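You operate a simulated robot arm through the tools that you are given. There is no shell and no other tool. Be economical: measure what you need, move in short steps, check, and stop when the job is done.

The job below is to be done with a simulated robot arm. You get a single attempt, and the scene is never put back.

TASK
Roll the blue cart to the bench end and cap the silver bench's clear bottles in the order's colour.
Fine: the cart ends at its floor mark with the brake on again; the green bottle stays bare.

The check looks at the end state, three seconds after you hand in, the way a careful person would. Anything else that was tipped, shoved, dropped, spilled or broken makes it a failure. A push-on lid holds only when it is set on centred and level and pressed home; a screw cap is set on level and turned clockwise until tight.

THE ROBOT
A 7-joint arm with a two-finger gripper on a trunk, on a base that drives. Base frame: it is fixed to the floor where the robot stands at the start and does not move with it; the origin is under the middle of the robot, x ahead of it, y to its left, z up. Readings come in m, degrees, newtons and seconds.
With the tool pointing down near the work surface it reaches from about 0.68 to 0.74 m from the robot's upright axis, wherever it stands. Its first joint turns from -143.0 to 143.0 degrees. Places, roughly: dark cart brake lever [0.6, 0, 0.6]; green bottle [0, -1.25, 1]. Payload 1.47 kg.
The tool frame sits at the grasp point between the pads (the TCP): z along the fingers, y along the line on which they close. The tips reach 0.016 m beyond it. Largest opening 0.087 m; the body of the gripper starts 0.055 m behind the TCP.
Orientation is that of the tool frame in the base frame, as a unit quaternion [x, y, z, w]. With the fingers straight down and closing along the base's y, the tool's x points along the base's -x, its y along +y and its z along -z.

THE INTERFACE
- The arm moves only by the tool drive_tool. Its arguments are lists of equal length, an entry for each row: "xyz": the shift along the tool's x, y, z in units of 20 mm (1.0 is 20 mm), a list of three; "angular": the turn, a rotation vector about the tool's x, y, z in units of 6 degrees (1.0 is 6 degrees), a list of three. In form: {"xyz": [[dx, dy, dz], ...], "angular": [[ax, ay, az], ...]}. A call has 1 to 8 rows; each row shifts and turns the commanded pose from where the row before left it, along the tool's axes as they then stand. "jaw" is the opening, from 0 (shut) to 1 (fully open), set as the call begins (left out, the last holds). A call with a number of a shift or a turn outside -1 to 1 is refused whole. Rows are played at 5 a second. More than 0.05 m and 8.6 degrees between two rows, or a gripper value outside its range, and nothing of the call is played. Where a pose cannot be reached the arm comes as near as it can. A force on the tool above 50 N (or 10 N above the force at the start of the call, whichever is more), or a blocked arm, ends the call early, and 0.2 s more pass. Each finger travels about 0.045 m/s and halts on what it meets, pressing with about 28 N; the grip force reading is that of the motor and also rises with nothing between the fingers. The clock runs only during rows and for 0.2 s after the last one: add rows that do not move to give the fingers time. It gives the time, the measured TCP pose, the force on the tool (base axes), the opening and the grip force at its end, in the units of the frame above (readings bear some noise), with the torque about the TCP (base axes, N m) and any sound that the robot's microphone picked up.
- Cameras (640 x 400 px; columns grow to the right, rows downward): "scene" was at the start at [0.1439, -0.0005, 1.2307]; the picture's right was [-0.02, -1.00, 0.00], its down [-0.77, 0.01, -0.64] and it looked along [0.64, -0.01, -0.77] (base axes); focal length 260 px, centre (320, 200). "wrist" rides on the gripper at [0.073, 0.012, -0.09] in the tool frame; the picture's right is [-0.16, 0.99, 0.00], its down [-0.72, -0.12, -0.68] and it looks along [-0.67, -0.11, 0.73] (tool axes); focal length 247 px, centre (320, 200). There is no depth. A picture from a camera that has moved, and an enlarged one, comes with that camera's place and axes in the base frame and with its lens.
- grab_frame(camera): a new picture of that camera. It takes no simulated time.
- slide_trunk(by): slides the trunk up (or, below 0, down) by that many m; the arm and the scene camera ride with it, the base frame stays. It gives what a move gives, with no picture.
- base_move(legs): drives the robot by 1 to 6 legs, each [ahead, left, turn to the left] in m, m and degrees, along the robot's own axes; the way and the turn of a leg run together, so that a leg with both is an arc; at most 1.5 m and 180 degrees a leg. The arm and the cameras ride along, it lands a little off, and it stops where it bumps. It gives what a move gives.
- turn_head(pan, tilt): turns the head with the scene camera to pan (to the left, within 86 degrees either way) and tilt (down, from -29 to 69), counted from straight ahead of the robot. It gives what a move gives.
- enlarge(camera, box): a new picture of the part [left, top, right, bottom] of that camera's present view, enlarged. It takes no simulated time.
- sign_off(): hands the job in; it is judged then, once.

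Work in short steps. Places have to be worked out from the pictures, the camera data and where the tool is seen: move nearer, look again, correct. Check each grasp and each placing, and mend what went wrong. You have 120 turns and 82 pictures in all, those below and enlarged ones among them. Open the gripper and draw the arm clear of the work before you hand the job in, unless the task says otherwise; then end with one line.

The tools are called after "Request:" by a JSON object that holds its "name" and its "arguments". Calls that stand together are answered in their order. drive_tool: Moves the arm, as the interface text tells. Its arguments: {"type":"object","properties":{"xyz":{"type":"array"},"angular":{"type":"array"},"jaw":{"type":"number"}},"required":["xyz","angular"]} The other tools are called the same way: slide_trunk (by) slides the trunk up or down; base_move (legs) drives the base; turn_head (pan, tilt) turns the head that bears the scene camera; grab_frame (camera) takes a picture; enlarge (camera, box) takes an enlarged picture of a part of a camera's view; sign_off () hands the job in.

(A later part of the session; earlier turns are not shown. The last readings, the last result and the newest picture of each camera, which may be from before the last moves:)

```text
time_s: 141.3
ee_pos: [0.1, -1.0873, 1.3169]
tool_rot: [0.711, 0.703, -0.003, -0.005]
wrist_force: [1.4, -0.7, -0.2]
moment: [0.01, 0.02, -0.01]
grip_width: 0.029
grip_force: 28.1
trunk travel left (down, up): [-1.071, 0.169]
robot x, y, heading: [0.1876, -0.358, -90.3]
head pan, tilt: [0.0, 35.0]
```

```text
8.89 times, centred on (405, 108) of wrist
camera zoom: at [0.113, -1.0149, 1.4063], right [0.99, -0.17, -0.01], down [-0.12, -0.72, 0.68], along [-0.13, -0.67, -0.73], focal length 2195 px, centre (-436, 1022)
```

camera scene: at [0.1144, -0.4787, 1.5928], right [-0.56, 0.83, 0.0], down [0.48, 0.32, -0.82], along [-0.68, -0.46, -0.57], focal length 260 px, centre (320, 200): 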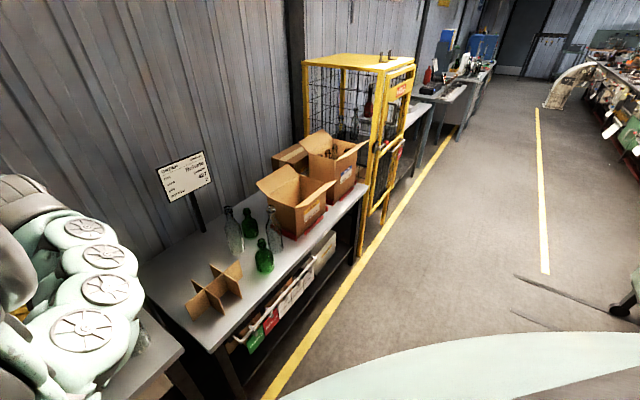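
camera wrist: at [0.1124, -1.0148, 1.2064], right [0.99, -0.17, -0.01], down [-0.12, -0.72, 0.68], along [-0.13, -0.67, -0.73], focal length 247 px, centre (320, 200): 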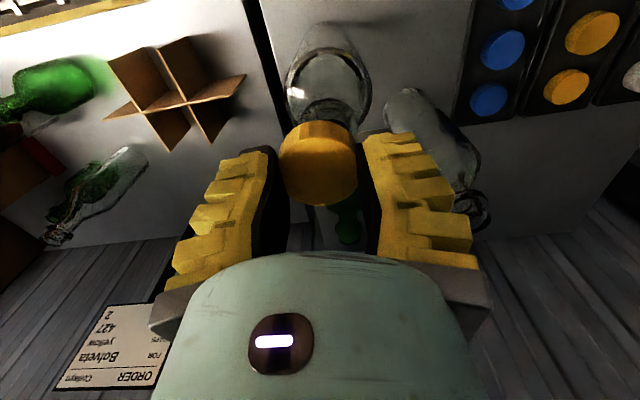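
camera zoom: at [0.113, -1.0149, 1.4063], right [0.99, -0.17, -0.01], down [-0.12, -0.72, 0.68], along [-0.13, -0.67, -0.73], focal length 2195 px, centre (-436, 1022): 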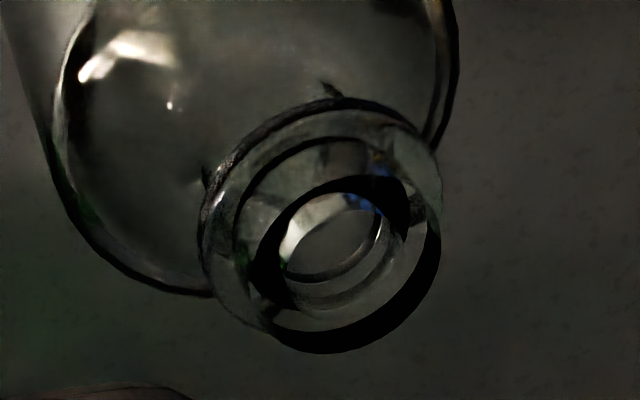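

Necks have a ~26 mm mouth above a collar; the cap is fluted, so I'll press and also turn clockwise. Fine-shift over F, come down to z≈1.10, and try the head for a side view.

Request:
{"name": "drive_tool", "arguments": {"xyz": [[-0.48, 0.1, 0], [0, 0, 0]], "angular": [[-0.1, 0, 0], [0, 0, 0]]}}

Request:
{"name": "slide_trunk", "arguments": {"by": -0.215}}

Request:
{"name": "turn_head", "arguments": {"pan": 5, "tilt": 45}}

Request:
{"name": "grab_frame", "arguments": {"camera": "scene"}}

```text
time_s: 141.9
ee_pos: [0.1, -1.0861, 1.3175]
tool_rot: [0.711, 0.703, -0.004, -0.005]
wrist_force: [-0.2, -0.5, -0.3]
moment: [0.02, -0.03, -0.02]
grip_width: 0.0287
grip_force: 27.6
out of reach, approached as far as the arm can: row 1
trunk travel left (down, up): [-1.071, 0.169]
robot x, y, heading: [0.1883, -0.3595, -90.2]
head pan, tilt: [0.0, 35.0]
```

```text
time_s: 144.2
ee_pos: [0.0991, -1.0879, 1.1027]
tool_rot: [0.712, 0.702, -0.004, -0.005]
wrist_force: [0.3, 0.1, -0.5]
moment: [0.01, 0.02, -0.04]
grip_width: 0.028
grip_force: 27.7
trunk travel left (down, up): [-0.856, 0.384]
robot x, y, heading: [0.1882, -0.3608, -90.0]
head pan, tilt: [0.0, 35.0]
```

```text
time_s: 145.0
ee_pos: [0.1009, -1.0871, 1.1018]
tool_rot: [0.712, 0.702, -0.003, -0.006]
wrist_force: [0.1, 0.0, 1.0]
moment: [0.01, 0.04, 0.0]
grip_width: 0.0282
grip_force: 28.2
trunk travel left (down, up): [-0.856, 0.384]
robot x, y, heading: [0.1896, -0.3599, -90.2]
head pan, tilt: [5.0, 45.0]
```

```text
19 pictures are left
camera scene: at [0.1166, -0.4767, 1.5262], right [-0.56, 0.83, 0.0], down [0.53, 0.36, -0.76], along [-0.63, -0.43, -0.64], focal length 260 px, centre (320, 200)
```

scene: 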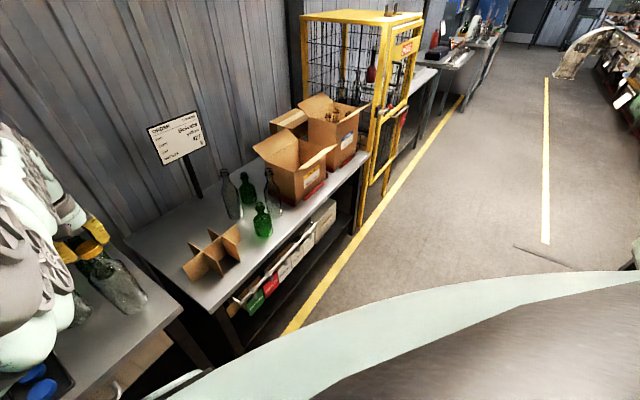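

The scene view shows cap and bottle F at left. The arm is at its reach limit, so retract it 5 cm and drive the base 6 cm ahead, then zoom the side view.

Request:
{"name": "drive_tool", "arguments": {"xyz": [[1, 0, 0], [1, 0, 0], [0.5, 0, 0], [0, 0, 0]], "angular": [[-0.1, 0, 0], [0, 0, 0], [0, 0, 0], [0, 0, 0]]}}

Request:
{"name": "base_move", "arguments": {"legs": [[0.06, 0, 0]]}}

Request:
{"name": "enlarge", "arguments": {"camera": "scene", "box": [30, 200, 170, 330]}}

```text
time_s: 146.0
ee_pos: [0.0988, -1.0382, 1.1025]
tool_rot: [0.712, 0.702, 0.001, -0.003]
wrist_force: [0.0, 0.3, 0.0]
moment: [0.01, -0.02, 0.03]
grip_width: 0.0338
grip_force: 28.6
trunk travel left (down, up): [-0.856, 0.384]
robot x, y, heading: [0.1901, -0.3579, -90.1]
head pan, tilt: [5.0, 45.0]
```

```text
time_s: 146.9
ee_pos: [0.0995, -1.0996, 1.1041]
tool_rot: [0.712, 0.702, 0.0, -0.001]
wrist_force: [-0.3, -0.3, -0.1]
moment: [-0.04, -0.01, 0.0]
grip_width: 0.0337
grip_force: 27.2
trunk travel left (down, up): [-0.856, 0.384]
robot x, y, heading: [0.1884, -0.4213, -90.4]
head pan, tilt: [5.0, 45.0]
```

```text
3.08 times, centred on (100, 265) of scene
camera zoom: at [0.1168, -0.5369, 1.525], right [-0.56, 0.83, 0.0], down [0.54, 0.37, -0.76], along [-0.63, -0.42, -0.66], focal length 800 px, centre (997, 0)
```

zoom: 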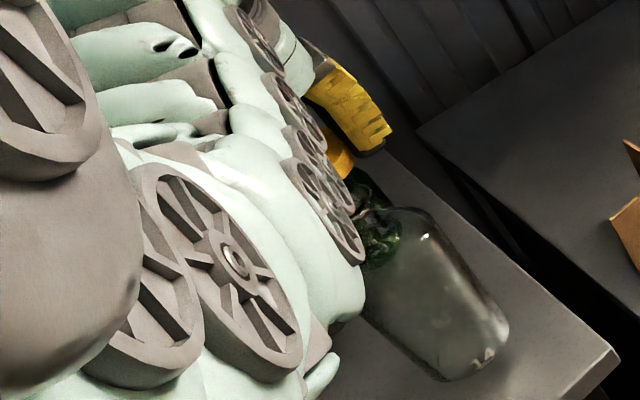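

Grip width changed (28→34 mm); check the cap in the hand.

Request:
{"name": "enlarge", "arguments": {"camera": "wrist", "box": [220, 60, 420, 220]}}

```text
2.50 times, centred on (320, 140) of wrist
camera zoom: at [0.1109, -1.0265, 1.1925], right [0.99, -0.17, 0.0], down [-0.12, -0.72, 0.68], along [-0.12, -0.67, -0.73], focal length 617 px, centre (320, 350)
```

zoom: 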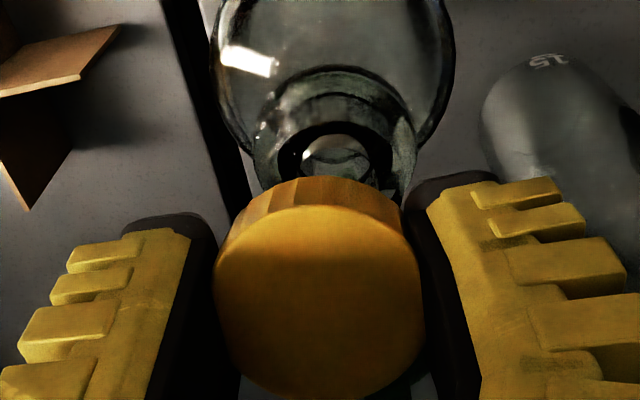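

The cap has pivoted ~20 deg in the pads (front edge low). I'll set it down on the free bench spot near (0.205,-1.07) to level and re-grip it. Move over there.

Request:
{"name": "base_move", "arguments": {"legs": [[-0.035, 0.105, 0]]}}

Request:
{"name": "slide_trunk", "arguments": {"by": -0.18}}

Request:
{"name": "grab_frame", "arguments": {"camera": "wrist"}}

```text
time_s: 148.1
ee_pos: [0.2036, -1.0638, 1.1027]
tool_rot: [0.712, 0.702, 0.0, -0.001]
wrist_force: [-1.2, 0.5, -0.3]
moment: [0.03, 0.01, 0.0]
grip_width: 0.0333
grip_force: 27.9
trunk travel left (down, up): [-0.856, 0.384]
robot x, y, heading: [0.2949, -0.388, -90.3]
head pan, tilt: [5.0, 45.0]
```

```text
time_s: 150.1
ee_pos: [0.2039, -1.0654, 0.9231]
tool_rot: [0.712, 0.702, 0.0, -0.001]
wrist_force: [0.2, -0.7, -0.4]
moment: [0.01, -0.02, 0.01]
grip_width: 0.0332
grip_force: 27.9
trunk travel left (down, up): [-0.676, 0.564]
robot x, y, heading: [0.298, -0.3858, -89.8]
head pan, tilt: [5.0, 45.0]
```

```text
16 pictures are left
camera wrist: at [0.216, -0.9925, 1.0126], right [0.99, -0.17, 0.0], down [-0.12, -0.72, 0.68], along [-0.12, -0.67, -0.73], focal length 247 px, centre (320, 200)
```

wrist: 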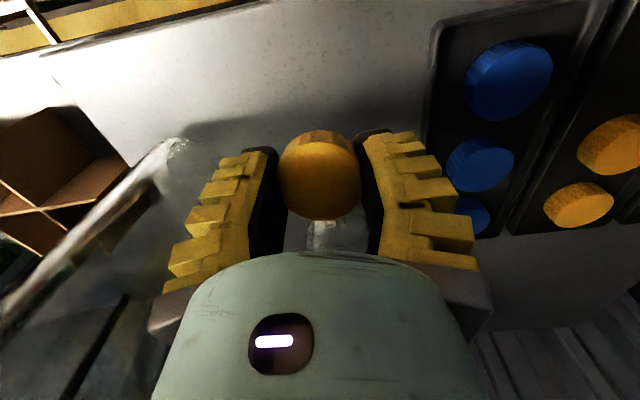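

Clear below. Lower trunk 55 mm, then creep with the arm until contact.

Request:
{"name": "slide_trunk", "arguments": {"by": -0.05}}

Request:
{"name": "drive_tool", "arguments": {"xyz": [[0, 0, 0.2], [0, 0, 0.2], [0, 0, 0.2], [0, 0, 0]], "angular": [[0, 0, 0], [0, 0, 0], [0, 0, 0], [0, 0, 0]]}}

```text
time_s: 151.1
ee_pos: [0.2034, -1.0653, 0.8738]
tool_rot: [0.712, 0.702, 0.0, -0.002]
wrist_force: [-0.1, 0.1, -0.3]
moment: [0.04, 0.01, -0.01]
grip_width: 0.0332
grip_force: 28.3
trunk travel left (down, up): [-0.626, 0.614]
robot x, y, heading: [0.2951, -0.3873, -90.1]
head pan, tilt: [5.0, 45.0]
```

```text
time_s: 152.1
ee_pos: [0.2038, -1.0664, 0.862]
tool_rot: [0.712, 0.702, 0.0, -0.001]
wrist_force: [1.2, 0.4, 0.6]
moment: [-0.01, -0.02, 0.01]
grip_width: 0.0331
grip_force: 27.9
trunk travel left (down, up): [-0.626, 0.614]
robot x, y, heading: [0.2943, -0.3858, -90.3]
head pan, tilt: [5.0, 45.0]
```

No contact yet; creep further.

Request:
{"name": "drive_tool", "arguments": {"xyz": [[0, 0, 0.15], [0, 0, 0.15], [0, 0, 0.15], [0, 0, 0]], "angular": [[0, 0, 0], [0, 0, 0], [0, 0, 0], [0, 0, 0]]}}

Request:
{"name": "drive_tool", "arguments": {"xyz": [[0, 0, 0.1], [0, 0, 0.1], [0, 0, 0]], "angular": [[0, 0, 0], [0, 0, 0], [0, 0, 0]]}}

```text
time_s: 153.1
ee_pos: [0.2038, -1.0672, 0.8547]
tool_rot: [0.712, 0.702, -0.001, -0.001]
wrist_force: [0.8, 15.6, 38.5]
moment: [0.46, -0.09, 0.0]
grip_width: 0.0354
grip_force: 28.1
trunk travel left (down, up): [-0.626, 0.614]
robot x, y, heading: [0.2953, -0.3854, -90.3]
head pan, tilt: [5.0, 45.0]
```

```text
time_s: 153.4
ee_pos: [0.2031, -1.0692, 0.8553]
tool_rot: [0.712, 0.702, -0.004, 0.0]
wrist_force: [1.2, 7.6, 22.3]
moment: [0.34, -0.1, 0.06]
grip_width: 0.0354
grip_force: 27.8
trunk travel left (down, up): [-0.626, 0.614]
robot x, y, heading: [0.2951, -0.3843, -90.3]
head pan, tilt: [5.0, 45.0]
stopped in row 1: the force on the tool passed its limit at 56 N (the readings are from after the stop); the commanded pose is now the measured one
```

Contact with the bench. Open the jaw so the cap settles flat and look.

Request:
{"name": "drive_tool", "arguments": {"xyz": [[0, 0, 0], [0, 0, 0], [0, 0, 0], [0, 0, 0]], "angular": [[0, 0, 0], [0, 0, 0], [0, 0, 0], [0, 0, 0]], "jaw": 0.75}}

Request:
{"name": "enlarge", "arguments": {"camera": "wrist", "box": [200, 60, 440, 260]}}

```text
time_s: 154.4
ee_pos: [0.2037, -1.0643, 0.8526]
tool_rot: [0.712, 0.702, -0.001, -0.002]
wrist_force: [0.3, -0.2, -0.6]
moment: [0.01, -0.02, 0.0]
grip_width: 0.0692
grip_force: 2.6
trunk travel left (down, up): [-0.626, 0.614]
robot x, y, heading: [0.2965, -0.3826, -90.5]
head pan, tilt: [5.0, 45.0]
```

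```text
2.00 times, centred on (320, 160) of wrist
camera zoom: at [0.2161, -0.9928, 0.942], right [0.99, -0.17, 0.0], down [-0.12, -0.72, 0.68], along [-0.12, -0.67, -0.73], focal length 494 px, centre (320, 280)
```

zoom: 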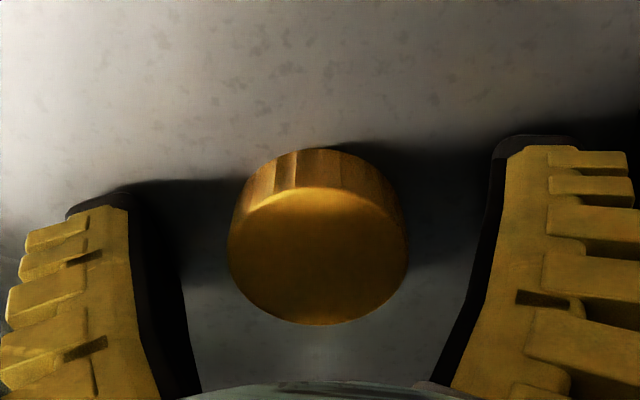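

Cap now lies flat, within 3 mm of the tool centre. Shift 3 mm in y and re-grip at full depth.

Request:
{"name": "drive_tool", "arguments": {"xyz": [[-0.15, -0.04, -0.05], [0, 0, 0]], "angular": [[0, 0, 0], [0, 0, 0]]}}

Request:
{"name": "drive_tool", "arguments": {"xyz": [[0, 0, 0], [0, 0, 0], [0, 0, 0], [0, 0, 0], [0, 0, 0]], "angular": [[0, 0, 0], [0, 0, 0], [0, 0, 0], [0, 0, 0], [0, 0, 0]], "jaw": 0}}

Request:
{"name": "slide_trunk", "arguments": {"by": 0.255}}

Request:
{"name": "enlarge", "arguments": {"camera": "wrist", "box": [200, 60, 440, 260]}}

```text
time_s: 155.0
ee_pos: [0.2024, -1.0683, 0.854]
tool_rot: [0.711, 0.703, 0.0, -0.002]
wrist_force: [0.0, 0.5, 0.2]
moment: [0.03, 0.02, -0.02]
grip_width: 0.0693
grip_force: 2.2
trunk travel left (down, up): [-0.626, 0.614]
robot x, y, heading: [0.2964, -0.3888, -90.1]
head pan, tilt: [5.0, 45.0]
```

```text
time_s: 156.2
ee_pos: [0.2038, -1.0709, 0.8563]
tool_rot: [0.711, 0.703, -0.002, 0.0]
wrist_force: [7.2, 2.1, 19.1]
moment: [0.11, -0.43, 0.0]
grip_width: 0.0327
grip_force: 28.0
trunk travel left (down, up): [-0.626, 0.614]
robot x, y, heading: [0.294, -0.3818, -90.0]
head pan, tilt: [5.0, 45.0]
```

```text
time_s: 158.8
ee_pos: [0.2017, -1.0671, 1.1086]
tool_rot: [0.712, 0.702, 0.0, -0.002]
wrist_force: [-0.4, -0.3, -0.4]
moment: [-0.01, 0.01, -0.01]
grip_width: 0.0335
grip_force: 27.8
trunk travel left (down, up): [-0.881, 0.359]
robot x, y, heading: [0.2946, -0.3865, -90.1]
head pan, tilt: [5.0, 45.0]
```

```text
2.00 times, centred on (320, 160) of wrist
camera zoom: at [0.2147, -0.9951, 1.1977], right [0.98, -0.17, 0.0], down [-0.12, -0.72, 0.68], along [-0.12, -0.67, -0.73], focal length 494 px, centre (320, 280)
```

zoom: 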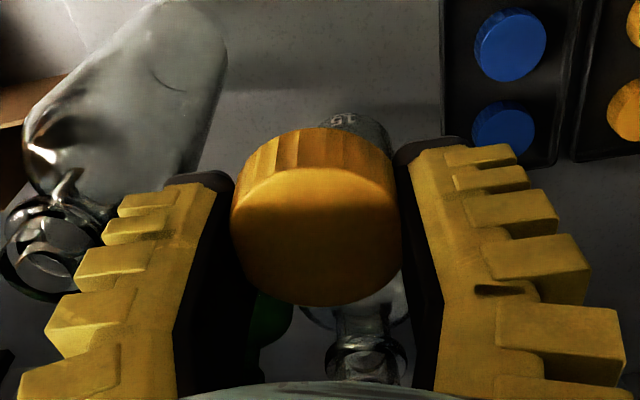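

The cap is level now. G's mouth ≈(0.206,-1.187,1.05). Drive the base 0.118 m ahead to bring the cap over G.

Request:
{"name": "base_move", "arguments": {"legs": [[0.118, 0, 0]]}}

Request:
{"name": "enlarge", "arguments": {"camera": "wrist", "box": [200, 60, 440, 260]}}

```text
time_s: 160.0
ee_pos: [0.2019, -1.1847, 1.1084]
tool_rot: [0.713, 0.701, -0.001, -0.002]
wrist_force: [-0.9, 0.5, -0.3]
moment: [0.01, -0.03, -0.01]
grip_width: 0.0337
grip_force: 28.0
trunk travel left (down, up): [-0.881, 0.359]
robot x, y, heading: [0.292, -0.4992, -90.2]
head pan, tilt: [5.0, 45.0]
```

```text
2.00 times, centred on (320, 160) of wrist
camera zoom: at [0.2143, -1.1122, 1.1978], right [0.98, -0.17, 0.0], down [-0.12, -0.72, 0.68], along [-0.12, -0.67, -0.73], focal length 494 px, centre (320, 280)
```

zoom: 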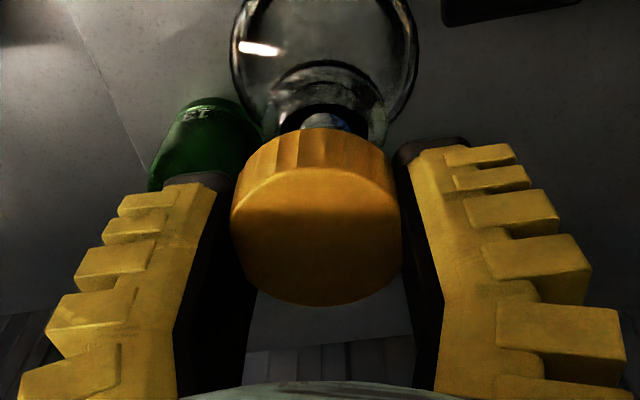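

G mouth ≈(0.203,-1.187): the cap is 2.5 mm left of it. Shift and descend toward contact.

Request:
{"name": "drive_tool", "arguments": {"xyz": [[0, 0.12, 0.4], [0, 0, 0.4], [0, 0, 0.4], [0, 0, 0.3], [0, 0, 0]], "angular": [[0, 0, 0], [0, 0, 0], [0, 0, 0], [0, 0, 0], [0, 0, 0]]}}

Request:
{"name": "drive_tool", "arguments": {"xyz": [[0, 0, 0.1], [0, 0, 0.1], [0, 0, 0]], "angular": [[0, 0, 0], [0, 0, 0], [0, 0, 0]]}}

Request:
{"name": "drive_tool", "arguments": {"xyz": [[0, 0, 0.1], [0, 0, 0.1], [0, 0, 0]], "angular": [[0, 0, 0], [0, 0, 0], [0, 0, 0]]}}

```text
time_s: 161.2
ee_pos: [0.204, -1.1857, 1.08]
tool_rot: [0.713, 0.702, -0.001, -0.001]
wrist_force: [-0.5, 0.5, 0.9]
moment: [-0.01, -0.02, -0.04]
grip_width: 0.034
grip_force: 27.5
trunk travel left (down, up): [-0.881, 0.359]
robot x, y, heading: [0.2917, -0.5005, -90.1]
head pan, tilt: [5.0, 45.0]
```

```text
time_s: 162.0
ee_pos: [0.2037, -1.187, 1.0759]
tool_rot: [0.712, 0.702, -0.003, 0.0]
wrist_force: [1.1, 3.3, 14.7]
moment: [0.24, -0.1, 0.04]
grip_width: 0.0346
grip_force: 27.9
trunk travel left (down, up): [-0.881, 0.359]
robot x, y, heading: [0.294, -0.5025, -90.6]
head pan, tilt: [5.0, 45.0]
```

```text
time_s: 162.8
ee_pos: [0.2039, -1.1876, 1.0734]
tool_rot: [0.712, 0.702, -0.002, -0.001]
wrist_force: [1.6, 1.0, 21.3]
moment: [-0.05, -0.1, 0.08]
grip_width: 0.0363
grip_force: 28.3
trunk travel left (down, up): [-0.881, 0.359]
robot x, y, heading: [0.295, -0.5031, -90.2]
head pan, tilt: [5.0, 45.0]
```

Contact at z≈1.076 with 21 N and little moment, so it is centred. Turn clockwise (about tool +z) and watch torque and height.

Request:
{"name": "drive_tool", "arguments": {"xyz": [[0, 0, 0], [0, 0, 0], [0, 0, 0], [0, 0, 0], [0, 0, 0], [0, 0, 0], [0, 0, 0], [0, 0, 0]], "angular": [[0, 0, 1], [0, 0, 1], [0, 0, 1], [0, 0, 1], [0, 0, 1], [0, 0, 1], [0, 0, 1], [0, 0, 1]]}}

Request:
{"name": "enlarge", "arguments": {"camera": "wrist", "box": [200, 60, 440, 260]}}

```text
time_s: 164.6
ee_pos: [0.203, -1.1864, 1.0724]
tool_rot: [0.937, 0.35, -0.002, 0.0]
wrist_force: [0.1, -0.5, 13.8]
moment: [-0.04, 0.07, 0.19]
grip_width: 0.0354
grip_force: 28.1
trunk travel left (down, up): [-0.881, 0.359]
robot x, y, heading: [0.2945, -0.5006, -89.9]
head pan, tilt: [5.0, 45.0]
```

```text
2.00 times, centred on (320, 160) of wrist
camera zoom: at [0.2661, -1.1473, 1.1606], right [0.53, -0.85, 0.0], down [-0.62, -0.39, 0.68], along [-0.58, -0.36, -0.73], focal length 494 px, centre (320, 280)
```

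zoom: 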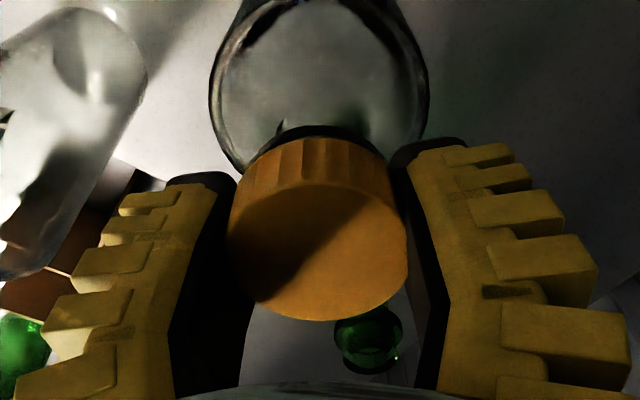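

It turns with 0.19 N·m and force eased as it descended — behaving like a screw cap. Keep turning.

Request:
{"name": "drive_tool", "arguments": {"xyz": [[0, 0, 0.03], [0, 0, 0.03], [0, 0, 0.03], [0, 0, 0.03], [0, 0, 0.03], [0, 0, 0.03], [0, 0, 0.03], [0, 0, 0]], "angular": [[0, 0, 1], [0, 0, 1], [0, 0, 1], [0, 0, 1], [0, 0, 1], [0, 0, 1], [0, 0, 1], [0, 0, 1]]}}

```text
time_s: 166.4
ee_pos: [0.2042, -1.1862, 1.0678]
tool_rot: [0.998, -0.061, -0.002, 0.0]
wrist_force: [-0.3, 0.0, 13.0]
moment: [-0.01, -0.01, 0.16]
grip_width: 0.0348
grip_force: 28.1
trunk travel left (down, up): [-0.881, 0.359]
robot x, y, heading: [0.2966, -0.5003, -90.3]
head pan, tilt: [5.0, 45.0]
```

Descending ~4 mm per 48 deg with steady force. Continue.

Request:
{"name": "drive_tool", "arguments": {"xyz": [[0, 0, 0.03], [0, 0, 0.03], [0, 0, 0.03], [0, 0, 0.03], [0, 0, 0.03], [0, 0, 0.03], [0, 0, 0.03], [0, 0, 0]], "angular": [[0, 0, 1], [0, 0, 1], [0, 0, 1], [0, 0, 1], [0, 0, 1], [0, 0, 1], [0, 0, 1], [0, 0, 1]]}}

```text
time_s: 168.2
ee_pos: [0.2038, -1.1855, 1.0631]
tool_rot: [0.887, -0.462, -0.001, 0.001]
wrist_force: [-0.4, 0.2, 9.9]
moment: [-0.05, -0.01, 0.13]
grip_width: 0.0357
grip_force: 28.2
trunk travel left (down, up): [-0.881, 0.359]
robot x, y, heading: [0.294, -0.5029, -90.1]
head pan, tilt: [5.0, 45.0]
```

Check whether the cap is going down or the pads are sliding on it.

Request:
{"name": "enlarge", "arguments": {"camera": "wrist", "box": [200, 60, 440, 260]}}

```text
2.00 times, centred on (320, 160) of wrist
camera zoom: at [0.236, -1.2518, 1.1522], right [-0.9, -0.44, 0.0], down [-0.32, 0.66, 0.68], along [-0.3, 0.61, -0.73], focal length 494 px, centre (320, 280)
```

zoom: 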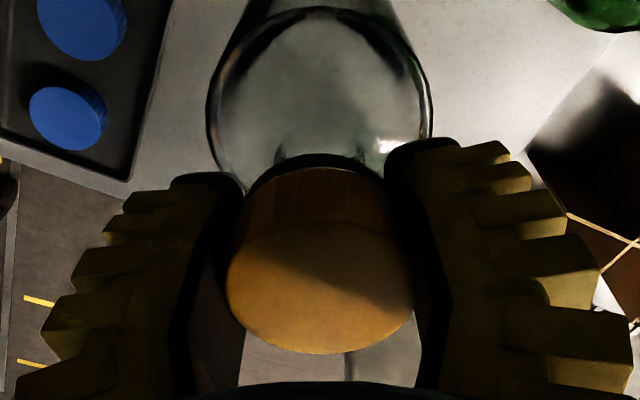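

The cap hasn't descended — the pads slid down over it (cap top still ≈1.068). So it rests on the mouth and needs pressing home. I open, rise, close the fingers and press on its top.

Request:
{"name": "drive_tool", "arguments": {"xyz": [[0, 0, 0], [0, 0, 0], [0, 0, 0], [0, 0, -0.5], [0, 0, -1], [0, 0, -1], [0, 0, 0]], "angular": [[0, 0, 0], [0, 0, 0], [0, 0, 0], [0, 0, 0], [0, 0, 0], [0, 0, 0], [0, 0, 0]], "jaw": 0.75}}

Request:
{"name": "enlarge", "arguments": {"camera": "wrist", "box": [200, 40, 440, 240]}}

```text
time_s: 169.8
ee_pos: [0.2033, -1.1853, 1.1106]
tool_rot: [0.887, -0.461, -0.001, 0.002]
wrist_force: [-0.6, -0.8, -0.5]
moment: [0.0, -0.02, 0.01]
grip_width: 0.0693
grip_force: 2.6
trunk travel left (down, up): [-0.881, 0.359]
robot x, y, heading: [0.2969, -0.5022, -90.5]
head pan, tilt: [5.0, 45.0]
```

```text
2.00 times, centred on (320, 140) of wrist
camera zoom: at [0.2362, -1.2507, 1.2008], right [-0.9, -0.44, 0.0], down [-0.32, 0.66, 0.68], along [-0.3, 0.61, -0.73], focal length 494 px, centre (320, 320)
```

zoom: 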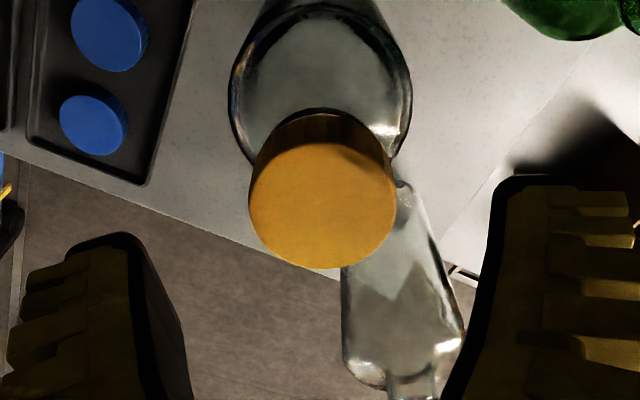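

The cap sits level and centred at (0.2025,-1.184). Close the fingers above it and press down gradually.

Request:
{"name": "drive_tool", "arguments": {"xyz": [[0, 0, 0], [0, 0, 0], [0, 0, 0], [0, 0, 0], [0, 0, 0.5], [0, 0, 0.4], [0, 0, 0.1], [0, 0, 0]], "angular": [[0, 0, 0], [0, 0, 0], [0, 0, 0], [0, 0, 0], [0, 0, 0], [0, 0, 0], [0, 0, 0], [0, 0, 0]], "jaw": 0}}

Request:
{"name": "drive_tool", "arguments": {"xyz": [[0, 0, 0.1], [0, 0, 0.1], [0, 0, 0.1], [0, 0, 0.1], [0, 0, 0.1], [0, 0, 0.1], [0, 0, 0]], "angular": [[0, 0, 0], [0, 0, 0], [0, 0, 0], [0, 0, 0], [0, 0, 0], [0, 0, 0], [0, 0, 0]]}}

```text
time_s: 171.6
ee_pos: [0.2049, -1.1858, 1.0932]
tool_rot: [0.888, -0.46, -0.002, 0.002]
wrist_force: [0.0, 0.1, 5.0]
moment: [-0.04, -0.05, 0.03]
grip_width: 0.0058
grip_force: 27.4
trunk travel left (down, up): [-0.881, 0.359]
robot x, y, heading: [0.296, -0.5042, -90.4]
head pan, tilt: [5.0, 45.0]
```

```text
time_s: 172.7
ee_pos: [0.2029, -1.1924, 1.0936]
tool_rot: [0.888, -0.46, 0.0, 0.01]
wrist_force: [0.4, 4.6, 29.7]
moment: [0.1, -0.1, -0.01]
grip_width: 0.0061
grip_force: 27.8
trunk travel left (down, up): [-0.881, 0.359]
robot x, y, heading: [0.2949, -0.5041, -90.5]
head pan, tilt: [5.0, 45.0]
stopped in row 5: the force on the tool passed its limit at 52 N (the readings are from after the stop); the commanded pose is now the measured one
```

52 N presses nothing down, so it is a screw cap that only began threading. I rise, restore level, and unwind the wrist while open to get a long clockwise stroke.

Request:
{"name": "drive_tool", "arguments": {"xyz": [[0, 0, -1], [0, 0, -1], [-0.25, -0.18, 0], [0, 0, 0], [0, 0, 0], [0, 0, 0], [0, 0, 0], [0, 0, 0]], "angular": [[0, 0, 0], [0, 0, 0], [0.17, -0.09, 0], [0, 0, -1], [0, 0, -1], [0, 0, -1], [0, 0, -1], [0, 0, -1]], "jaw": 0.75}}

Request:
{"name": "drive_tool", "arguments": {"xyz": [[0, 0, 0], [0, 0, 0], [0, 0, 0], [0, 0, 0], [0, 0, 0], [0, 0, 0], [0, 0, 0], [0, 0, 0]], "angular": [[0, 0, -1], [0, 0, -1], [0, 0, -1], [0, 0, -1], [0, 0, -1], [0, 0, -1], [0, 0, -1], [0, 0, -1]]}}

Request:
{"name": "drive_tool", "arguments": {"xyz": [[0, 0, 0], [0, 0, 0], [0, 0, 0], [0, 0, 0], [0, 0, 0], [0, 0, 0], [0, 0, 0], [0, 0, 0]], "angular": [[0, 0, -1], [0, 0, -1], [0, 0, -1], [0, 0, -1], [0, 0, -1], [0, 0, -1], [0, 0, -1], [0, 0, -1]]}}

Request:
{"name": "drive_tool", "arguments": {"xyz": [[0, 0, 0], [0, 0, 0], [0, 0, 0], [0, 0, 0], [0, 0, 0], [0, 0, 0], [0, 0, 0], [0, 0, 0]], "angular": [[0, 0, -1], [0, 0, -1], [0, 0, -1], [0, 0, -1], [0, 0, -1], [0, 0, -1], [0, 0, -1], [0, 0, -1]]}}

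Request:
{"name": "drive_tool", "arguments": {"xyz": [[0, 0, 0], [0, 0, 0], [0, 0, 0], [0, 0, 0], [0, 0, 0], [0, 0, 0], [0, 0, 0], [0, 0, 0]], "angular": [[0, 0, -1], [0, 0, -1], [0, 0, -1], [0, 0, -1], [0, 0, -1], [0, 0, -1], [0, 0, -1], [0, 0, 0]]}}

Request:
{"name": "enlarge", "arguments": {"camera": "wrist", "box": [200, 40, 440, 240]}}

```text
time_s: 174.5
ee_pos: [0.2045, -1.1808, 1.127]
tool_rot: [0.977, -0.215, 0.001, -0.006]
wrist_force: [-0.9, 0.3, -0.2]
moment: [-0.02, 0.0, -0.01]
grip_width: 0.0694
grip_force: 3.4
trunk travel left (down, up): [-0.881, 0.359]
robot x, y, heading: [0.2919, -0.5067, -90.2]
head pan, tilt: [5.0, 45.0]
```

```text
time_s: 176.3
ee_pos: [0.2039, -1.1806, 1.1265]
tool_rot: [0.979, 0.203, 0.004, -0.005]
wrist_force: [-0.4, 0.4, -0.3]
moment: [0.0, 0.01, -0.01]
grip_width: 0.0692
grip_force: 2.7
trunk travel left (down, up): [-0.881, 0.359]
robot x, y, heading: [0.2945, -0.5036, -90.1]
head pan, tilt: [5.0, 45.0]
```

```text
time_s: 178.1
ee_pos: [0.2039, -1.1797, 1.1265]
tool_rot: [0.813, 0.583, 0.005, -0.004]
wrist_force: [0.9, -0.9, 0.2]
moment: [0.0, -0.02, -0.03]
grip_width: 0.0695
grip_force: 2.6
trunk travel left (down, up): [-0.881, 0.359]
robot x, y, heading: [0.2941, -0.5038, -90.2]
head pan, tilt: [5.0, 45.0]
```

```text
time_s: 179.9
ee_pos: [0.2038, -1.1821, 1.1278]
tool_rot: [0.506, 0.863, 0.005, -0.001]
wrist_force: [0.0, 0.4, -0.3]
moment: [-0.02, -0.01, 0.0]
grip_width: 0.0693
grip_force: 3.3
trunk travel left (down, up): [-0.881, 0.359]
robot x, y, heading: [0.2935, -0.5028, -90.2]
head pan, tilt: [5.0, 45.0]
```

```text
time_s: 181.7
ee_pos: [0.2045, -1.1805, 1.1274]
tool_rot: [0.162, 0.987, 0.005, 0.001]
wrist_force: [-0.2, 0.4, 0.2]
moment: [-0.04, -0.04, -0.01]
grip_width: 0.0693
grip_force: 2.8
trunk travel left (down, up): [-0.881, 0.359]
robot x, y, heading: [0.2958, -0.5015, -90.3]
head pan, tilt: [5.0, 45.0]
```

```text
2.00 times, centred on (320, 140) of wrist
camera zoom: at [0.1382, -1.1474, 1.2158], right [0.47, 0.88, 0.01], down [0.65, -0.35, 0.68], along [0.6, -0.31, -0.73], focal length 494 px, centre (320, 320)
```

zoom: 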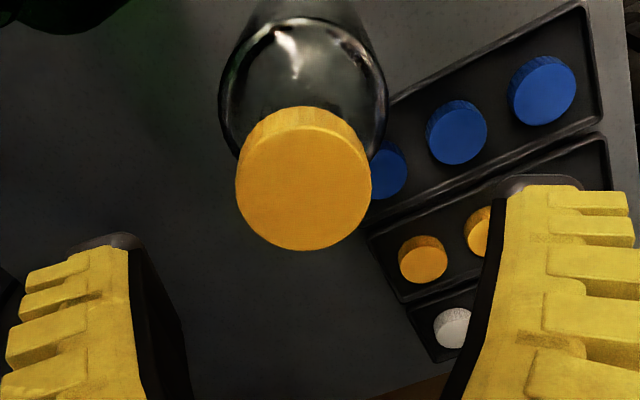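

Cap sits at (0.203,-1.186), roughly level. Centre on it, descend, and grip.

Request:
{"name": "drive_tool", "arguments": {"xyz": [[0, -0.28, 0.75], [0, 0, 1], [0, 0, 1], [0, 0, 0]], "angular": [[0, 0, 0], [0, 0, 0], [0, 0, 0], [0, 0, 0]]}}

Request:
{"name": "drive_tool", "arguments": {"xyz": [[0, 0, 0], [0, 0, 0], [0, 0, 0], [0, 0, 0], [0, 0, 0.15], [0, 0, 0]], "angular": [[0, 0, 0], [0, 0, 0], [0, 0, 0], [0, 0, 0], [0, 0, 0], [0, 0, 0]], "jaw": 0}}

Request:
{"name": "drive_tool", "arguments": {"xyz": [[0, 0, 0], [0, 0, 0], [0, 0, 0], [0, 0, 0], [0, 0, 0], [0, 0, 0], [0, 0, 0], [0, 0, 0]], "angular": [[0, 0, 1], [0, 0, 1], [0, 0, 1], [0, 0, 1], [0, 0, 1], [0, 0, 1], [0, 0, 1], [0, 0, 1]]}}

```text
time_s: 182.7
ee_pos: [0.2025, -1.1857, 1.0721]
tool_rot: [0.164, 0.987, 0.006, 0.001]
wrist_force: [-0.7, 0.1, 0.0]
moment: [0.01, 0.0, 0.02]
grip_width: 0.0693
grip_force: 3.0
trunk travel left (down, up): [-0.881, 0.359]
robot x, y, heading: [0.2931, -0.5033, -90.2]
head pan, tilt: [5.0, 45.0]
```

```text
time_s: 184.1
ee_pos: [0.2019, -1.1889, 1.0733]
tool_rot: [0.163, 0.987, 0.002, 0.001]
wrist_force: [0.2, 2.6, 17.5]
moment: [-0.12, 0.0, -0.07]
grip_width: 0.035
grip_force: 28.4
trunk travel left (down, up): [-0.881, 0.359]
robot x, y, heading: [0.2954, -0.5037, -90.3]
head pan, tilt: [5.0, 45.0]
```

```text
time_s: 185.9
ee_pos: [0.203, -1.1874, 1.0686]
tool_rot: [0.552, 0.834, 0.005, -0.001]
wrist_force: [0.9, -1.0, 13.7]
moment: [-0.18, -0.01, 0.2]
grip_width: 0.0346
grip_force: 28.5
trunk travel left (down, up): [-0.881, 0.359]
robot x, y, heading: [0.2909, -0.4991, -90.2]
head pan, tilt: [5.0, 45.0]
```

Torque 0.2 N·m, moving down. Continue clockwise.

Request:
{"name": "drive_tool", "arguments": {"xyz": [[0, 0, 0], [0, 0, 0], [0, 0, 0], [0, 0, 0], [0, 0, 0], [0, 0, 0], [0, 0, 0], [0, 0, 0]], "angular": [[0, 0, 1], [0, 0, 1], [0, 0, 1], [0, 0, 1], [0, 0, 1], [0, 0, 1], [0, 0, 1], [0, 0, 1]]}}

Request:
{"name": "drive_tool", "arguments": {"xyz": [[0, 0, 0], [0, 0, 0], [0, 0, 0], [0, 0, 0], [0, 0, 0], [0, 0, 0], [0, 0, 0], [0, 0, 0]], "angular": [[0, 0, 1], [0, 0, 1], [0, 0, 1], [0, 0, 1], [0, 0, 1], [0, 0, 1], [0, 0, 1], [0, 0, 1]]}}

Request:
{"name": "drive_tool", "arguments": {"xyz": [[0, 0, 0], [0, 0, 0], [0, 0, 0], [0, 0, 0], [0, 0, 0], [0, 0, 0], [0, 0, 0], [0, 0, 0]], "angular": [[0, 0, 1], [0, 0, 1], [0, 0, 1], [0, 0, 1], [0, 0, 1], [0, 0, 1], [0, 0, 1], [0, 0, 1]]}}

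```text
time_s: 187.7
ee_pos: [0.2017, -1.1888, 1.0693]
tool_rot: [0.843, 0.538, 0.003, -0.002]
wrist_force: [-0.8, -0.9, 12.7]
moment: [-0.12, 0.08, 0.2]
grip_width: 0.034
grip_force: 27.6
trunk travel left (down, up): [-0.881, 0.359]
robot x, y, heading: [0.2902, -0.5027, -90.3]
head pan, tilt: [5.0, 45.0]
```

```text
time_s: 189.5
ee_pos: [0.2029, -1.1875, 1.0701]
tool_rot: [0.989, 0.149, 0.003, -0.003]
wrist_force: [-0.3, 0.0, 12.6]
moment: [-0.02, 0.02, 0.19]
grip_width: 0.034
grip_force: 27.6
trunk travel left (down, up): [-0.881, 0.359]
robot x, y, heading: [0.2958, -0.497, -90.5]
head pan, tilt: [5.0, 45.0]
```

```text
time_s: 191.3
ee_pos: [0.2042, -1.1855, 1.069]
tool_rot: [0.964, -0.267, 0.001, -0.005]
wrist_force: [0.1, 1.0, 10.1]
moment: [-0.1, -0.2, 0.16]
grip_width: 0.0336
grip_force: 27.8
trunk travel left (down, up): [-0.881, 0.359]
robot x, y, heading: [0.2951, -0.5026, -90.3]
head pan, tilt: [5.0, 45.0]
```

Torque stays constant; I can't tell if the cap is threaded. Test: pull up gently a few mm and read the force.

Request:
{"name": "drive_tool", "arguments": {"xyz": [[0, 0, -0.2], [0, 0, -0.2], [0, 0, -0.2], [0, 0, -0.1], [0, 0, 0]], "angular": [[0, 0, 0], [0, 0, 0], [0, 0, 0], [0, 0, 0], [0, 0, 0]]}}

Request:
{"name": "grab_frame", "arguments": {"camera": "wrist"}}

```text
time_s: 192.5
ee_pos: [0.2034, -1.1832, 1.0832]
tool_rot: [0.964, -0.266, 0.001, -0.006]
wrist_force: [-0.5, -0.3, -4.0]
moment: [-0.01, 0.01, 0.01]
grip_width: 0.033
grip_force: 28.4
trunk travel left (down, up): [-0.881, 0.359]
robot x, y, heading: [0.2989, -0.4993, -90.2]
head pan, tilt: [5.0, 45.0]
```

```text
8 pictures are left
camera wrist: at [0.258, -1.233, 1.1709], right [-0.64, -0.77, -0.01], down [-0.56, 0.46, 0.68], along [-0.52, 0.45, -0.73], focal length 247 px, centre (320, 200)
```

wrist: 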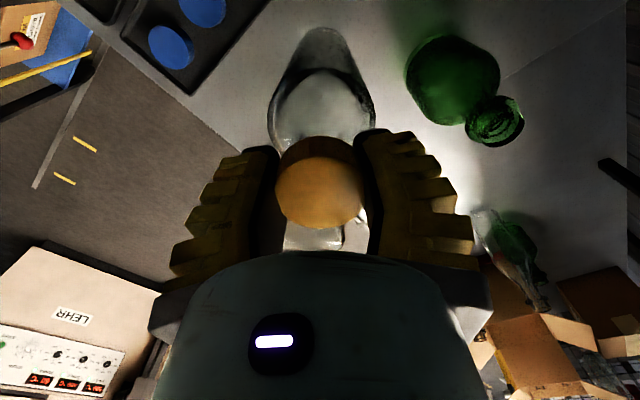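

Pulling up reads -4 N: the bottle's weight — the cap holds the bottle. Set it back down gently, press harder and give a final clockwise twist.

Request:
{"name": "drive_tool", "arguments": {"xyz": [[0, 0, 0.2], [0, 0, 0.2], [0, 0, 0.2], [0, 0, 0.15], [0, 0, 0.1], [0, 0, 0]], "angular": [[0, 0, 0], [0, 0, 0], [0, 0, 0], [0, 0, 0], [0, 0, 0], [0, 0, 0]]}}

Request:
{"name": "drive_tool", "arguments": {"xyz": [[0, 0, 0.1], [0, 0, 0.1], [0, 0, 0], [0, 0, 0], [0, 0, 0], [0, 0, 0], [0, 0, 0], [0, 0, 0]], "angular": [[0, 0, 0], [0, 0, 0], [0, 0, 1], [0, 0, 1], [0, 0, 1], [0, 0, 1], [0, 0, 1], [0, 0, 0]]}}

```text
time_s: 193.9
ee_pos: [0.201, -1.1894, 1.0693]
tool_rot: [0.964, -0.267, 0.001, -0.002]
wrist_force: [-0.8, 3.1, 18.6]
moment: [0.08, 0.04, 0.02]
grip_width: 0.0346
grip_force: 28.0
trunk travel left (down, up): [-0.881, 0.359]
robot x, y, heading: [0.2964, -0.505, -90.3]
head pan, tilt: [5.0, 45.0]
```

```text
time_s: 195.7
ee_pos: [0.2017, -1.1861, 1.0623]
tool_rot: [0.862, -0.507, -0.002, -0.005]
wrist_force: [-2.2, -0.6, 6.4]
moment: [0.1, 0.36, 0.03]
grip_width: 0.0352
grip_force: 28.1
trunk travel left (down, up): [-0.881, 0.359]
robot x, y, heading: [0.298, -0.5052, -90.1]
head pan, tilt: [5.0, 45.0]
```

Pads slid down again; re-test the hold by a brief 10 mm lift, then set down.

Request:
{"name": "drive_tool", "arguments": {"xyz": [[0, 0, -0.2], [0, 0, -0.2], [0, 0, -0.2], [0, 0, -0.2], [0, 0, 0]], "angular": [[0, 0, 0], [0, 0, 0], [0, 0, 0], [0, 0, 0], [0, 0, 0]]}}

Request:
{"name": "enlarge", "arguments": {"camera": "wrist", "box": [200, 60, 440, 260]}}

```text
time_s: 196.9
ee_pos: [0.2035, -1.1855, 1.077]
tool_rot: [0.863, -0.506, 0.0, -0.007]
wrist_force: [-0.5, 0.2, -5.1]
moment: [-0.02, -0.05, 0.0]
grip_width: 0.0346
grip_force: 27.9
trunk travel left (down, up): [-0.881, 0.359]
robot x, y, heading: [0.2945, -0.5044, -90.0]
head pan, tilt: [5.0, 45.0]
```

```text
2.00 times, centred on (320, 160) of wrist
camera zoom: at [0.2269, -1.2548, 1.1648], right [-0.94, -0.34, -0.01], down [-0.25, 0.68, 0.69], along [-0.23, 0.65, -0.73], focal length 494 px, centre (320, 280)
```

zoom: 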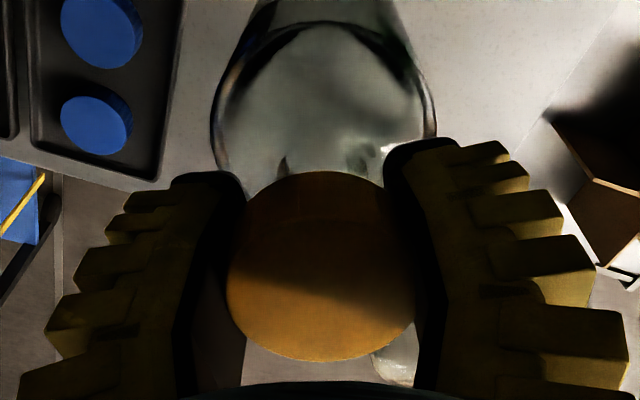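

Holds (-5 N) and the cap now hides the collar — it is down. Set the bottle down, release and rise.

Request:
{"name": "drive_tool", "arguments": {"xyz": [[0, 0, 0.2], [0, 0, 0.2], [0, 0, 0.2], [0, 0, 0.1], [0, 0, 0]], "angular": [[0, 0, 0], [0, 0, 0], [0, 0, 0], [0, 0, 0], [0, 0, 0]]}}

Request:
{"name": "drive_tool", "arguments": {"xyz": [[0, 0, 0], [0, 0, 0], [0, 0, 0], [0, 0, 0], [0, 0, -0.5], [0, 0, -1], [0, 0, -1], [0, 0, 0]], "angular": [[0, 0, 0], [0, 0, 0], [0, 0, 0], [0, 0, 0], [0, 0, 0], [0, 0, 0], [0, 0, 0], [0, 0, 0]], "jaw": 0.75}}

Request:
{"name": "enlarge", "arguments": {"camera": "wrist", "box": [200, 40, 440, 240]}}

```text
time_s: 198.1
ee_pos: [0.2024, -1.1839, 1.062]
tool_rot: [0.862, -0.506, -0.001, -0.007]
wrist_force: [-0.2, 0.5, -4.8]
moment: [0.02, 0.01, 0.02]
grip_width: 0.0345
grip_force: 27.5
trunk travel left (down, up): [-0.881, 0.359]
robot x, y, heading: [0.2964, -0.5012, -90.3]
head pan, tilt: [5.0, 45.0]
```

```text
time_s: 199.9
ee_pos: [0.204, -1.1862, 1.1141]
tool_rot: [0.863, -0.505, -0.001, -0.005]
wrist_force: [-0.5, -0.5, -0.6]
moment: [-0.01, 0.01, -0.03]
grip_width: 0.0695
grip_force: 2.8
trunk travel left (down, up): [-0.881, 0.359]
robot x, y, heading: [0.2971, -0.5042, -90.2]
head pan, tilt: [5.0, 45.0]
```

```text
2.00 times, centred on (320, 140) of wrist
camera zoom: at [0.2267, -1.2573, 1.2012], right [-0.94, -0.34, -0.01], down [-0.25, 0.68, 0.69], along [-0.23, 0.65, -0.73], focal length 494 px, centre (320, 320)
```

zoom: 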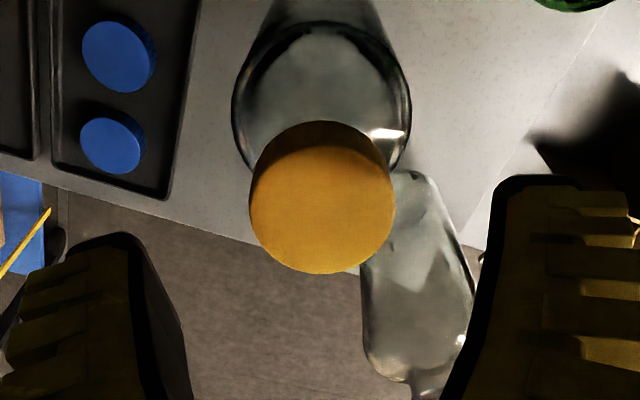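

Bottle G stands capped. Now unwind the wrist, raise, and reposition the base for yellow cap B at ≈(0.416,-1.119).

Request:
{"name": "slide_trunk", "arguments": {"by": 0.06}}

Request:
{"name": "drive_tool", "arguments": {"xyz": [[0, 0, 0], [0, 0, 0], [0, 0, 0], [0, 0, 0], [0, 0, 0], [0, 0, 0], [0, 0, 0], [0, 0, 0]], "angular": [[0, 0, -1], [0, 0, -1], [0, 0, -1], [0, 0, -1], [0, 0, -1], [0, 0, -1], [0, 0, -1], [0, 0, -1]], "jaw": 0.62}}

Request:
{"name": "drive_tool", "arguments": {"xyz": [[0, 0, 0], [0, 0, 0], [0, 0, 0], [0, 0, 0], [0, 0, 0], [0, 0, 0], [0, 0, 0], [0, 0, 0]], "angular": [[0, 0, -1], [0, 0, -1], [0, 0, -1], [0, 0, -1], [0, 0, -1], [0, 0, -1], [0, 0, -1], [0, 0, -1]]}}

Request:
{"name": "drive_tool", "arguments": {"xyz": [[0, 0, 0], [0, 0, 0], [0, 0, 0], [0, 0, 0], [0, 0, 0], [0, 0, 0]], "angular": [[0, 0, -1], [0, 0, -1], [0, 0, -1], [0, 0, -1], [0, 0, -1], [0, 0, -0.1]]}}

Request:
{"name": "base_move", "arguments": {"legs": [[-0.043, -0.075, 0], [0, 0, 24.2]]}}

```text
time_s: 200.9
ee_pos: [0.2014, -1.1866, 1.1722]
tool_rot: [0.862, -0.506, -0.001, -0.006]
wrist_force: [0.1, 0.2, -0.1]
moment: [-0.02, 0.01, -0.02]
grip_width: 0.0697
grip_force: 2.6
trunk travel left (down, up): [-0.941, 0.299]
robot x, y, heading: [0.2954, -0.5036, -90.3]
head pan, tilt: [5.0, 45.0]
```

```text
time_s: 202.7
ee_pos: [0.2011, -1.1884, 1.1722]
tool_rot: [0.994, -0.111, 0.002, -0.007]
wrist_force: [0.8, -0.7, -0.2]
moment: [-0.03, -0.01, 0.01]
grip_width: 0.0591
grip_force: 3.6
trunk travel left (down, up): [-0.941, 0.299]
robot x, y, heading: [0.2973, -0.5068, -90.3]
head pan, tilt: [5.0, 45.0]
```

```text
time_s: 204.5
ee_pos: [0.2028, -1.1878, 1.1725]
tool_rot: [0.953, 0.302, 0.004, -0.005]
wrist_force: [-0.9, 0.0, -1.1]
moment: [-0.01, -0.02, -0.02]
grip_width: 0.0587
grip_force: 3.5
trunk travel left (down, up): [-0.941, 0.299]
robot x, y, heading: [0.2948, -0.4988, -89.8]
head pan, tilt: [5.0, 45.0]
```

```text
time_s: 205.9
ee_pos: [0.2016, -1.1877, 1.1739]
tool_rot: [0.84, 0.543, 0.005, -0.004]
wrist_force: [0.1, 0.4, 0.6]
moment: [0.0, -0.04, 0.0]
grip_width: 0.0589
grip_force: 3.4
trunk travel left (down, up): [-0.941, 0.299]
robot x, y, heading: [0.2911, -0.5048, -89.9]
head pan, tilt: [5.0, 45.0]
```

```text
time_s: 208.3
ee_pos: [0.4179, -1.1212, 1.1741]
tool_rot: [0.708, 0.706, 0.004, -0.005]
wrist_force: [-0.9, 0.5, -0.9]
moment: [0.01, 0.05, 0.0]
grip_width: 0.0591
grip_force: 4.1
trunk travel left (down, up): [-0.941, 0.299]
robot x, y, heading: [0.2172, -0.4585, -65.8]
head pan, tilt: [5.0, 45.0]
```

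TCP is over cap B. Level the tool and lower to z≈0.95 for a check.

Request:
{"name": "drive_tool", "arguments": {"xyz": [[0, 0, 0], [0, 0, 0]], "angular": [[0, -0.12, 0], [0, 0, 0]]}}

Request:
{"name": "slide_trunk", "arguments": {"by": -0.24}}

Request:
{"name": "enlarge", "arguments": {"camera": "wrist", "box": [200, 40, 440, 240]}}

```text
time_s: 208.9
ee_pos: [0.4182, -1.1208, 1.1731]
tool_rot: [0.707, 0.707, -0.001, -0.001]
wrist_force: [-0.5, -0.5, -0.4]
moment: [-0.01, 0.01, 0.04]
grip_width: 0.0589
grip_force: 3.6
trunk travel left (down, up): [-0.941, 0.299]
robot x, y, heading: [0.2224, -0.4616, -65.8]
head pan, tilt: [5.0, 45.0]
```

```text
time_s: 211.4
ee_pos: [0.4182, -1.1209, 0.9328]
tool_rot: [0.707, 0.707, -0.001, 0.0]
wrist_force: [-0.1, 0.7, -0.1]
moment: [-0.01, -0.02, -0.03]
grip_width: 0.0591
grip_force: 3.7
trunk travel left (down, up): [-0.701, 0.539]
robot x, y, heading: [0.22, -0.4622, -65.8]
head pan, tilt: [5.0, 45.0]
```

```text
2.00 times, centred on (320, 140) of wrist
camera zoom: at [0.4296, -1.048, 1.022], right [0.99, -0.16, 0.0], down [-0.12, -0.72, 0.68], along [-0.11, -0.67, -0.73], focal length 494 px, centre (320, 320)
```

zoom: 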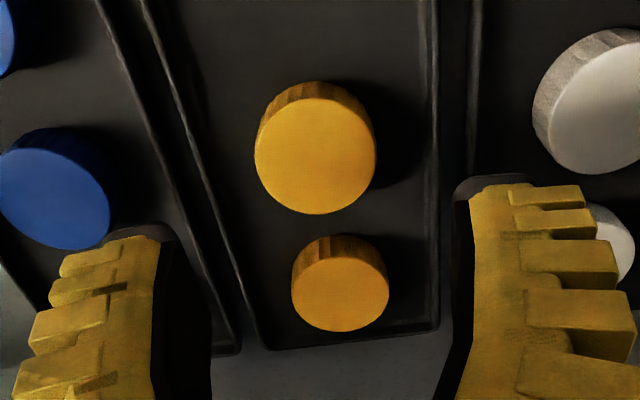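

Cap B is 2 mm left of centre; trays' rims are 19–20 mm beyond the cap edges. Narrow the jaw to ~51 mm, correct and lower to z≈0.867.

Request:
{"name": "drive_tool", "arguments": {"xyz": [[-0.03, -0.1, 0], [0, 0, 0], [0, 0, 0]], "angular": [[0, 0, 0], [0, 0, 0], [0, 0, 0]], "jaw": 0.52}}

Request:
{"name": "slide_trunk", "arguments": {"by": -0.066}}

```text
time_s: 212.2
ee_pos: [0.4163, -1.1222, 0.9337]
tool_rot: [0.707, 0.707, -0.002, 0.0]
wrist_force: [0.0, 0.4, 0.4]
moment: [0.02, 0.03, -0.01]
grip_width: 0.0507
grip_force: 3.9
trunk travel left (down, up): [-0.701, 0.539]
robot x, y, heading: [0.2222, -0.4549, -65.9]
head pan, tilt: [5.0, 45.0]
```

```text
time_s: 213.2
ee_pos: [0.4165, -1.1211, 0.8683]
tool_rot: [0.707, 0.707, -0.002, 0.0]
wrist_force: [0.2, 0.4, 1.0]
moment: [0.03, 0.03, 0.02]
grip_width: 0.0509
grip_force: 3.9
trunk travel left (down, up): [-0.635, 0.605]
robot x, y, heading: [0.222, -0.4582, -65.9]
head pan, tilt: [5.0, 45.0]
```

No contact; go 7 mm deeper carefully.

Request:
{"name": "slide_trunk", "arguments": {"by": -0.007}}

Request:
{"name": "slide_trunk", "arguments": {"by": -0.004}}

```text
time_s: 213.7
ee_pos: [0.4178, -1.1214, 0.8647]
tool_rot: [0.705, 0.709, 0.0, 0.001]
wrist_force: [-3.2, 8.1, 16.6]
moment: [0.13, -0.53, 0.29]
grip_width: 0.0516
grip_force: 4.6
trunk travel left (down, up): [-0.629, 0.611]
robot x, y, heading: [0.2267, -0.455, -66.0]
head pan, tilt: [5.0, 45.0]
stopped: the force on the tool passed its limit at 56 N (the readings are from after the stop); the commanded pose is now the measured one
```

```text
time_s: 214.2
ee_pos: [0.4214, -1.1225, 0.8617]
tool_rot: [0.704, 0.71, 0.002, 0.003]
wrist_force: [0.9, 17.7, 32.9]
moment: [0.18, -1.09, 0.55]
grip_width: 0.0601
grip_force: 7.0
trunk travel left (down, up): [-0.625, 0.615]
robot x, y, heading: [0.2231, -0.4566, -65.8]
head pan, tilt: [5.0, 45.0]
```

The right finger met the tray rim. Back up, re-centre, and grip at z≈0.868 as was free before.

Request:
{"name": "slide_trunk", "arguments": {"by": 0.014}}

Request:
{"name": "enlarge", "arguments": {"camera": "wrist", "box": [200, 60, 440, 260]}}

```text
time_s: 214.9
ee_pos: [0.4153, -1.1214, 0.873]
tool_rot: [0.706, 0.708, 0.001, -0.001]
wrist_force: [-0.7, -0.1, -0.4]
moment: [-0.01, 0.03, -0.01]
grip_width: 0.0507
grip_force: 4.4
trunk travel left (down, up): [-0.639, 0.601]
robot x, y, heading: [0.2202, -0.4584, -65.9]
head pan, tilt: [5.0, 45.0]
```

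```text
2.00 times, centred on (320, 160) of wrist
camera zoom: at [0.4274, -1.0482, 0.9619], right [0.99, -0.16, 0.0], down [-0.11, -0.72, 0.68], along [-0.11, -0.67, -0.73], focal length 494 px, centre (320, 280)
```

zoom: 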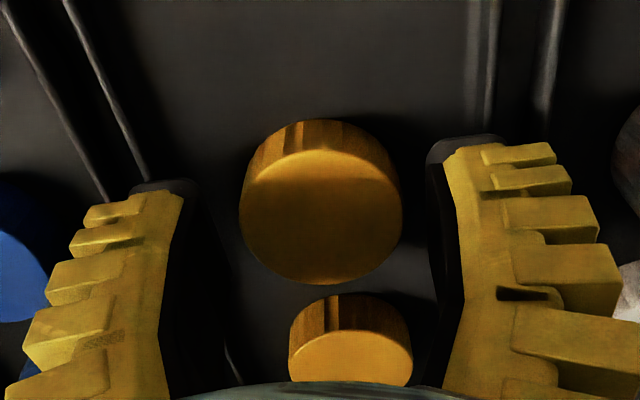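

Combining readings (cap ≈39 mm, top ≈0.865), the cap is ~3.5 mm nearer the robot than the tool centre. Shift +y 3.5 mm, lower to 0.868, and close.

Request:
{"name": "drive_tool", "arguments": {"xyz": [[0.18, 0.02, 0.1], [0, 0, 0.15], [0, 0, 0]], "angular": [[0, 0, 0], [0, 0, 0], [0, 0, 0]]}}

Request:
{"name": "drive_tool", "arguments": {"xyz": [[0, 0, 0], [0, 0, 0], [0, 0, 0], [0, 0, 0], [0, 0, 0]], "angular": [[0, 0, 0], [0, 0, 0], [0, 0, 0], [0, 0, 0], [0, 0, 0]], "jaw": 0.3}}

```text
time_s: 215.7
ee_pos: [0.4184, -1.1184, 0.8689]
tool_rot: [0.706, 0.708, 0.0, 0.001]
wrist_force: [0.0, 0.1, 0.1]
moment: [0.01, -0.01, -0.01]
grip_width: 0.051
grip_force: 3.9
trunk travel left (down, up): [-0.639, 0.601]
robot x, y, heading: [0.2237, -0.4605, -66.0]
head pan, tilt: [5.0, 45.0]
```

```text
time_s: 216.9
ee_pos: [0.4181, -1.1185, 0.8707]
tool_rot: [0.705, 0.709, -0.001, 0.002]
wrist_force: [-1.5, 1.6, 12.1]
moment: [-0.19, -0.01, 0.0]
grip_width: 0.0323
grip_force: 28.3
trunk travel left (down, up): [-0.639, 0.601]
robot x, y, heading: [0.2226, -0.4594, -65.9]
head pan, tilt: [5.0, 45.0]
```

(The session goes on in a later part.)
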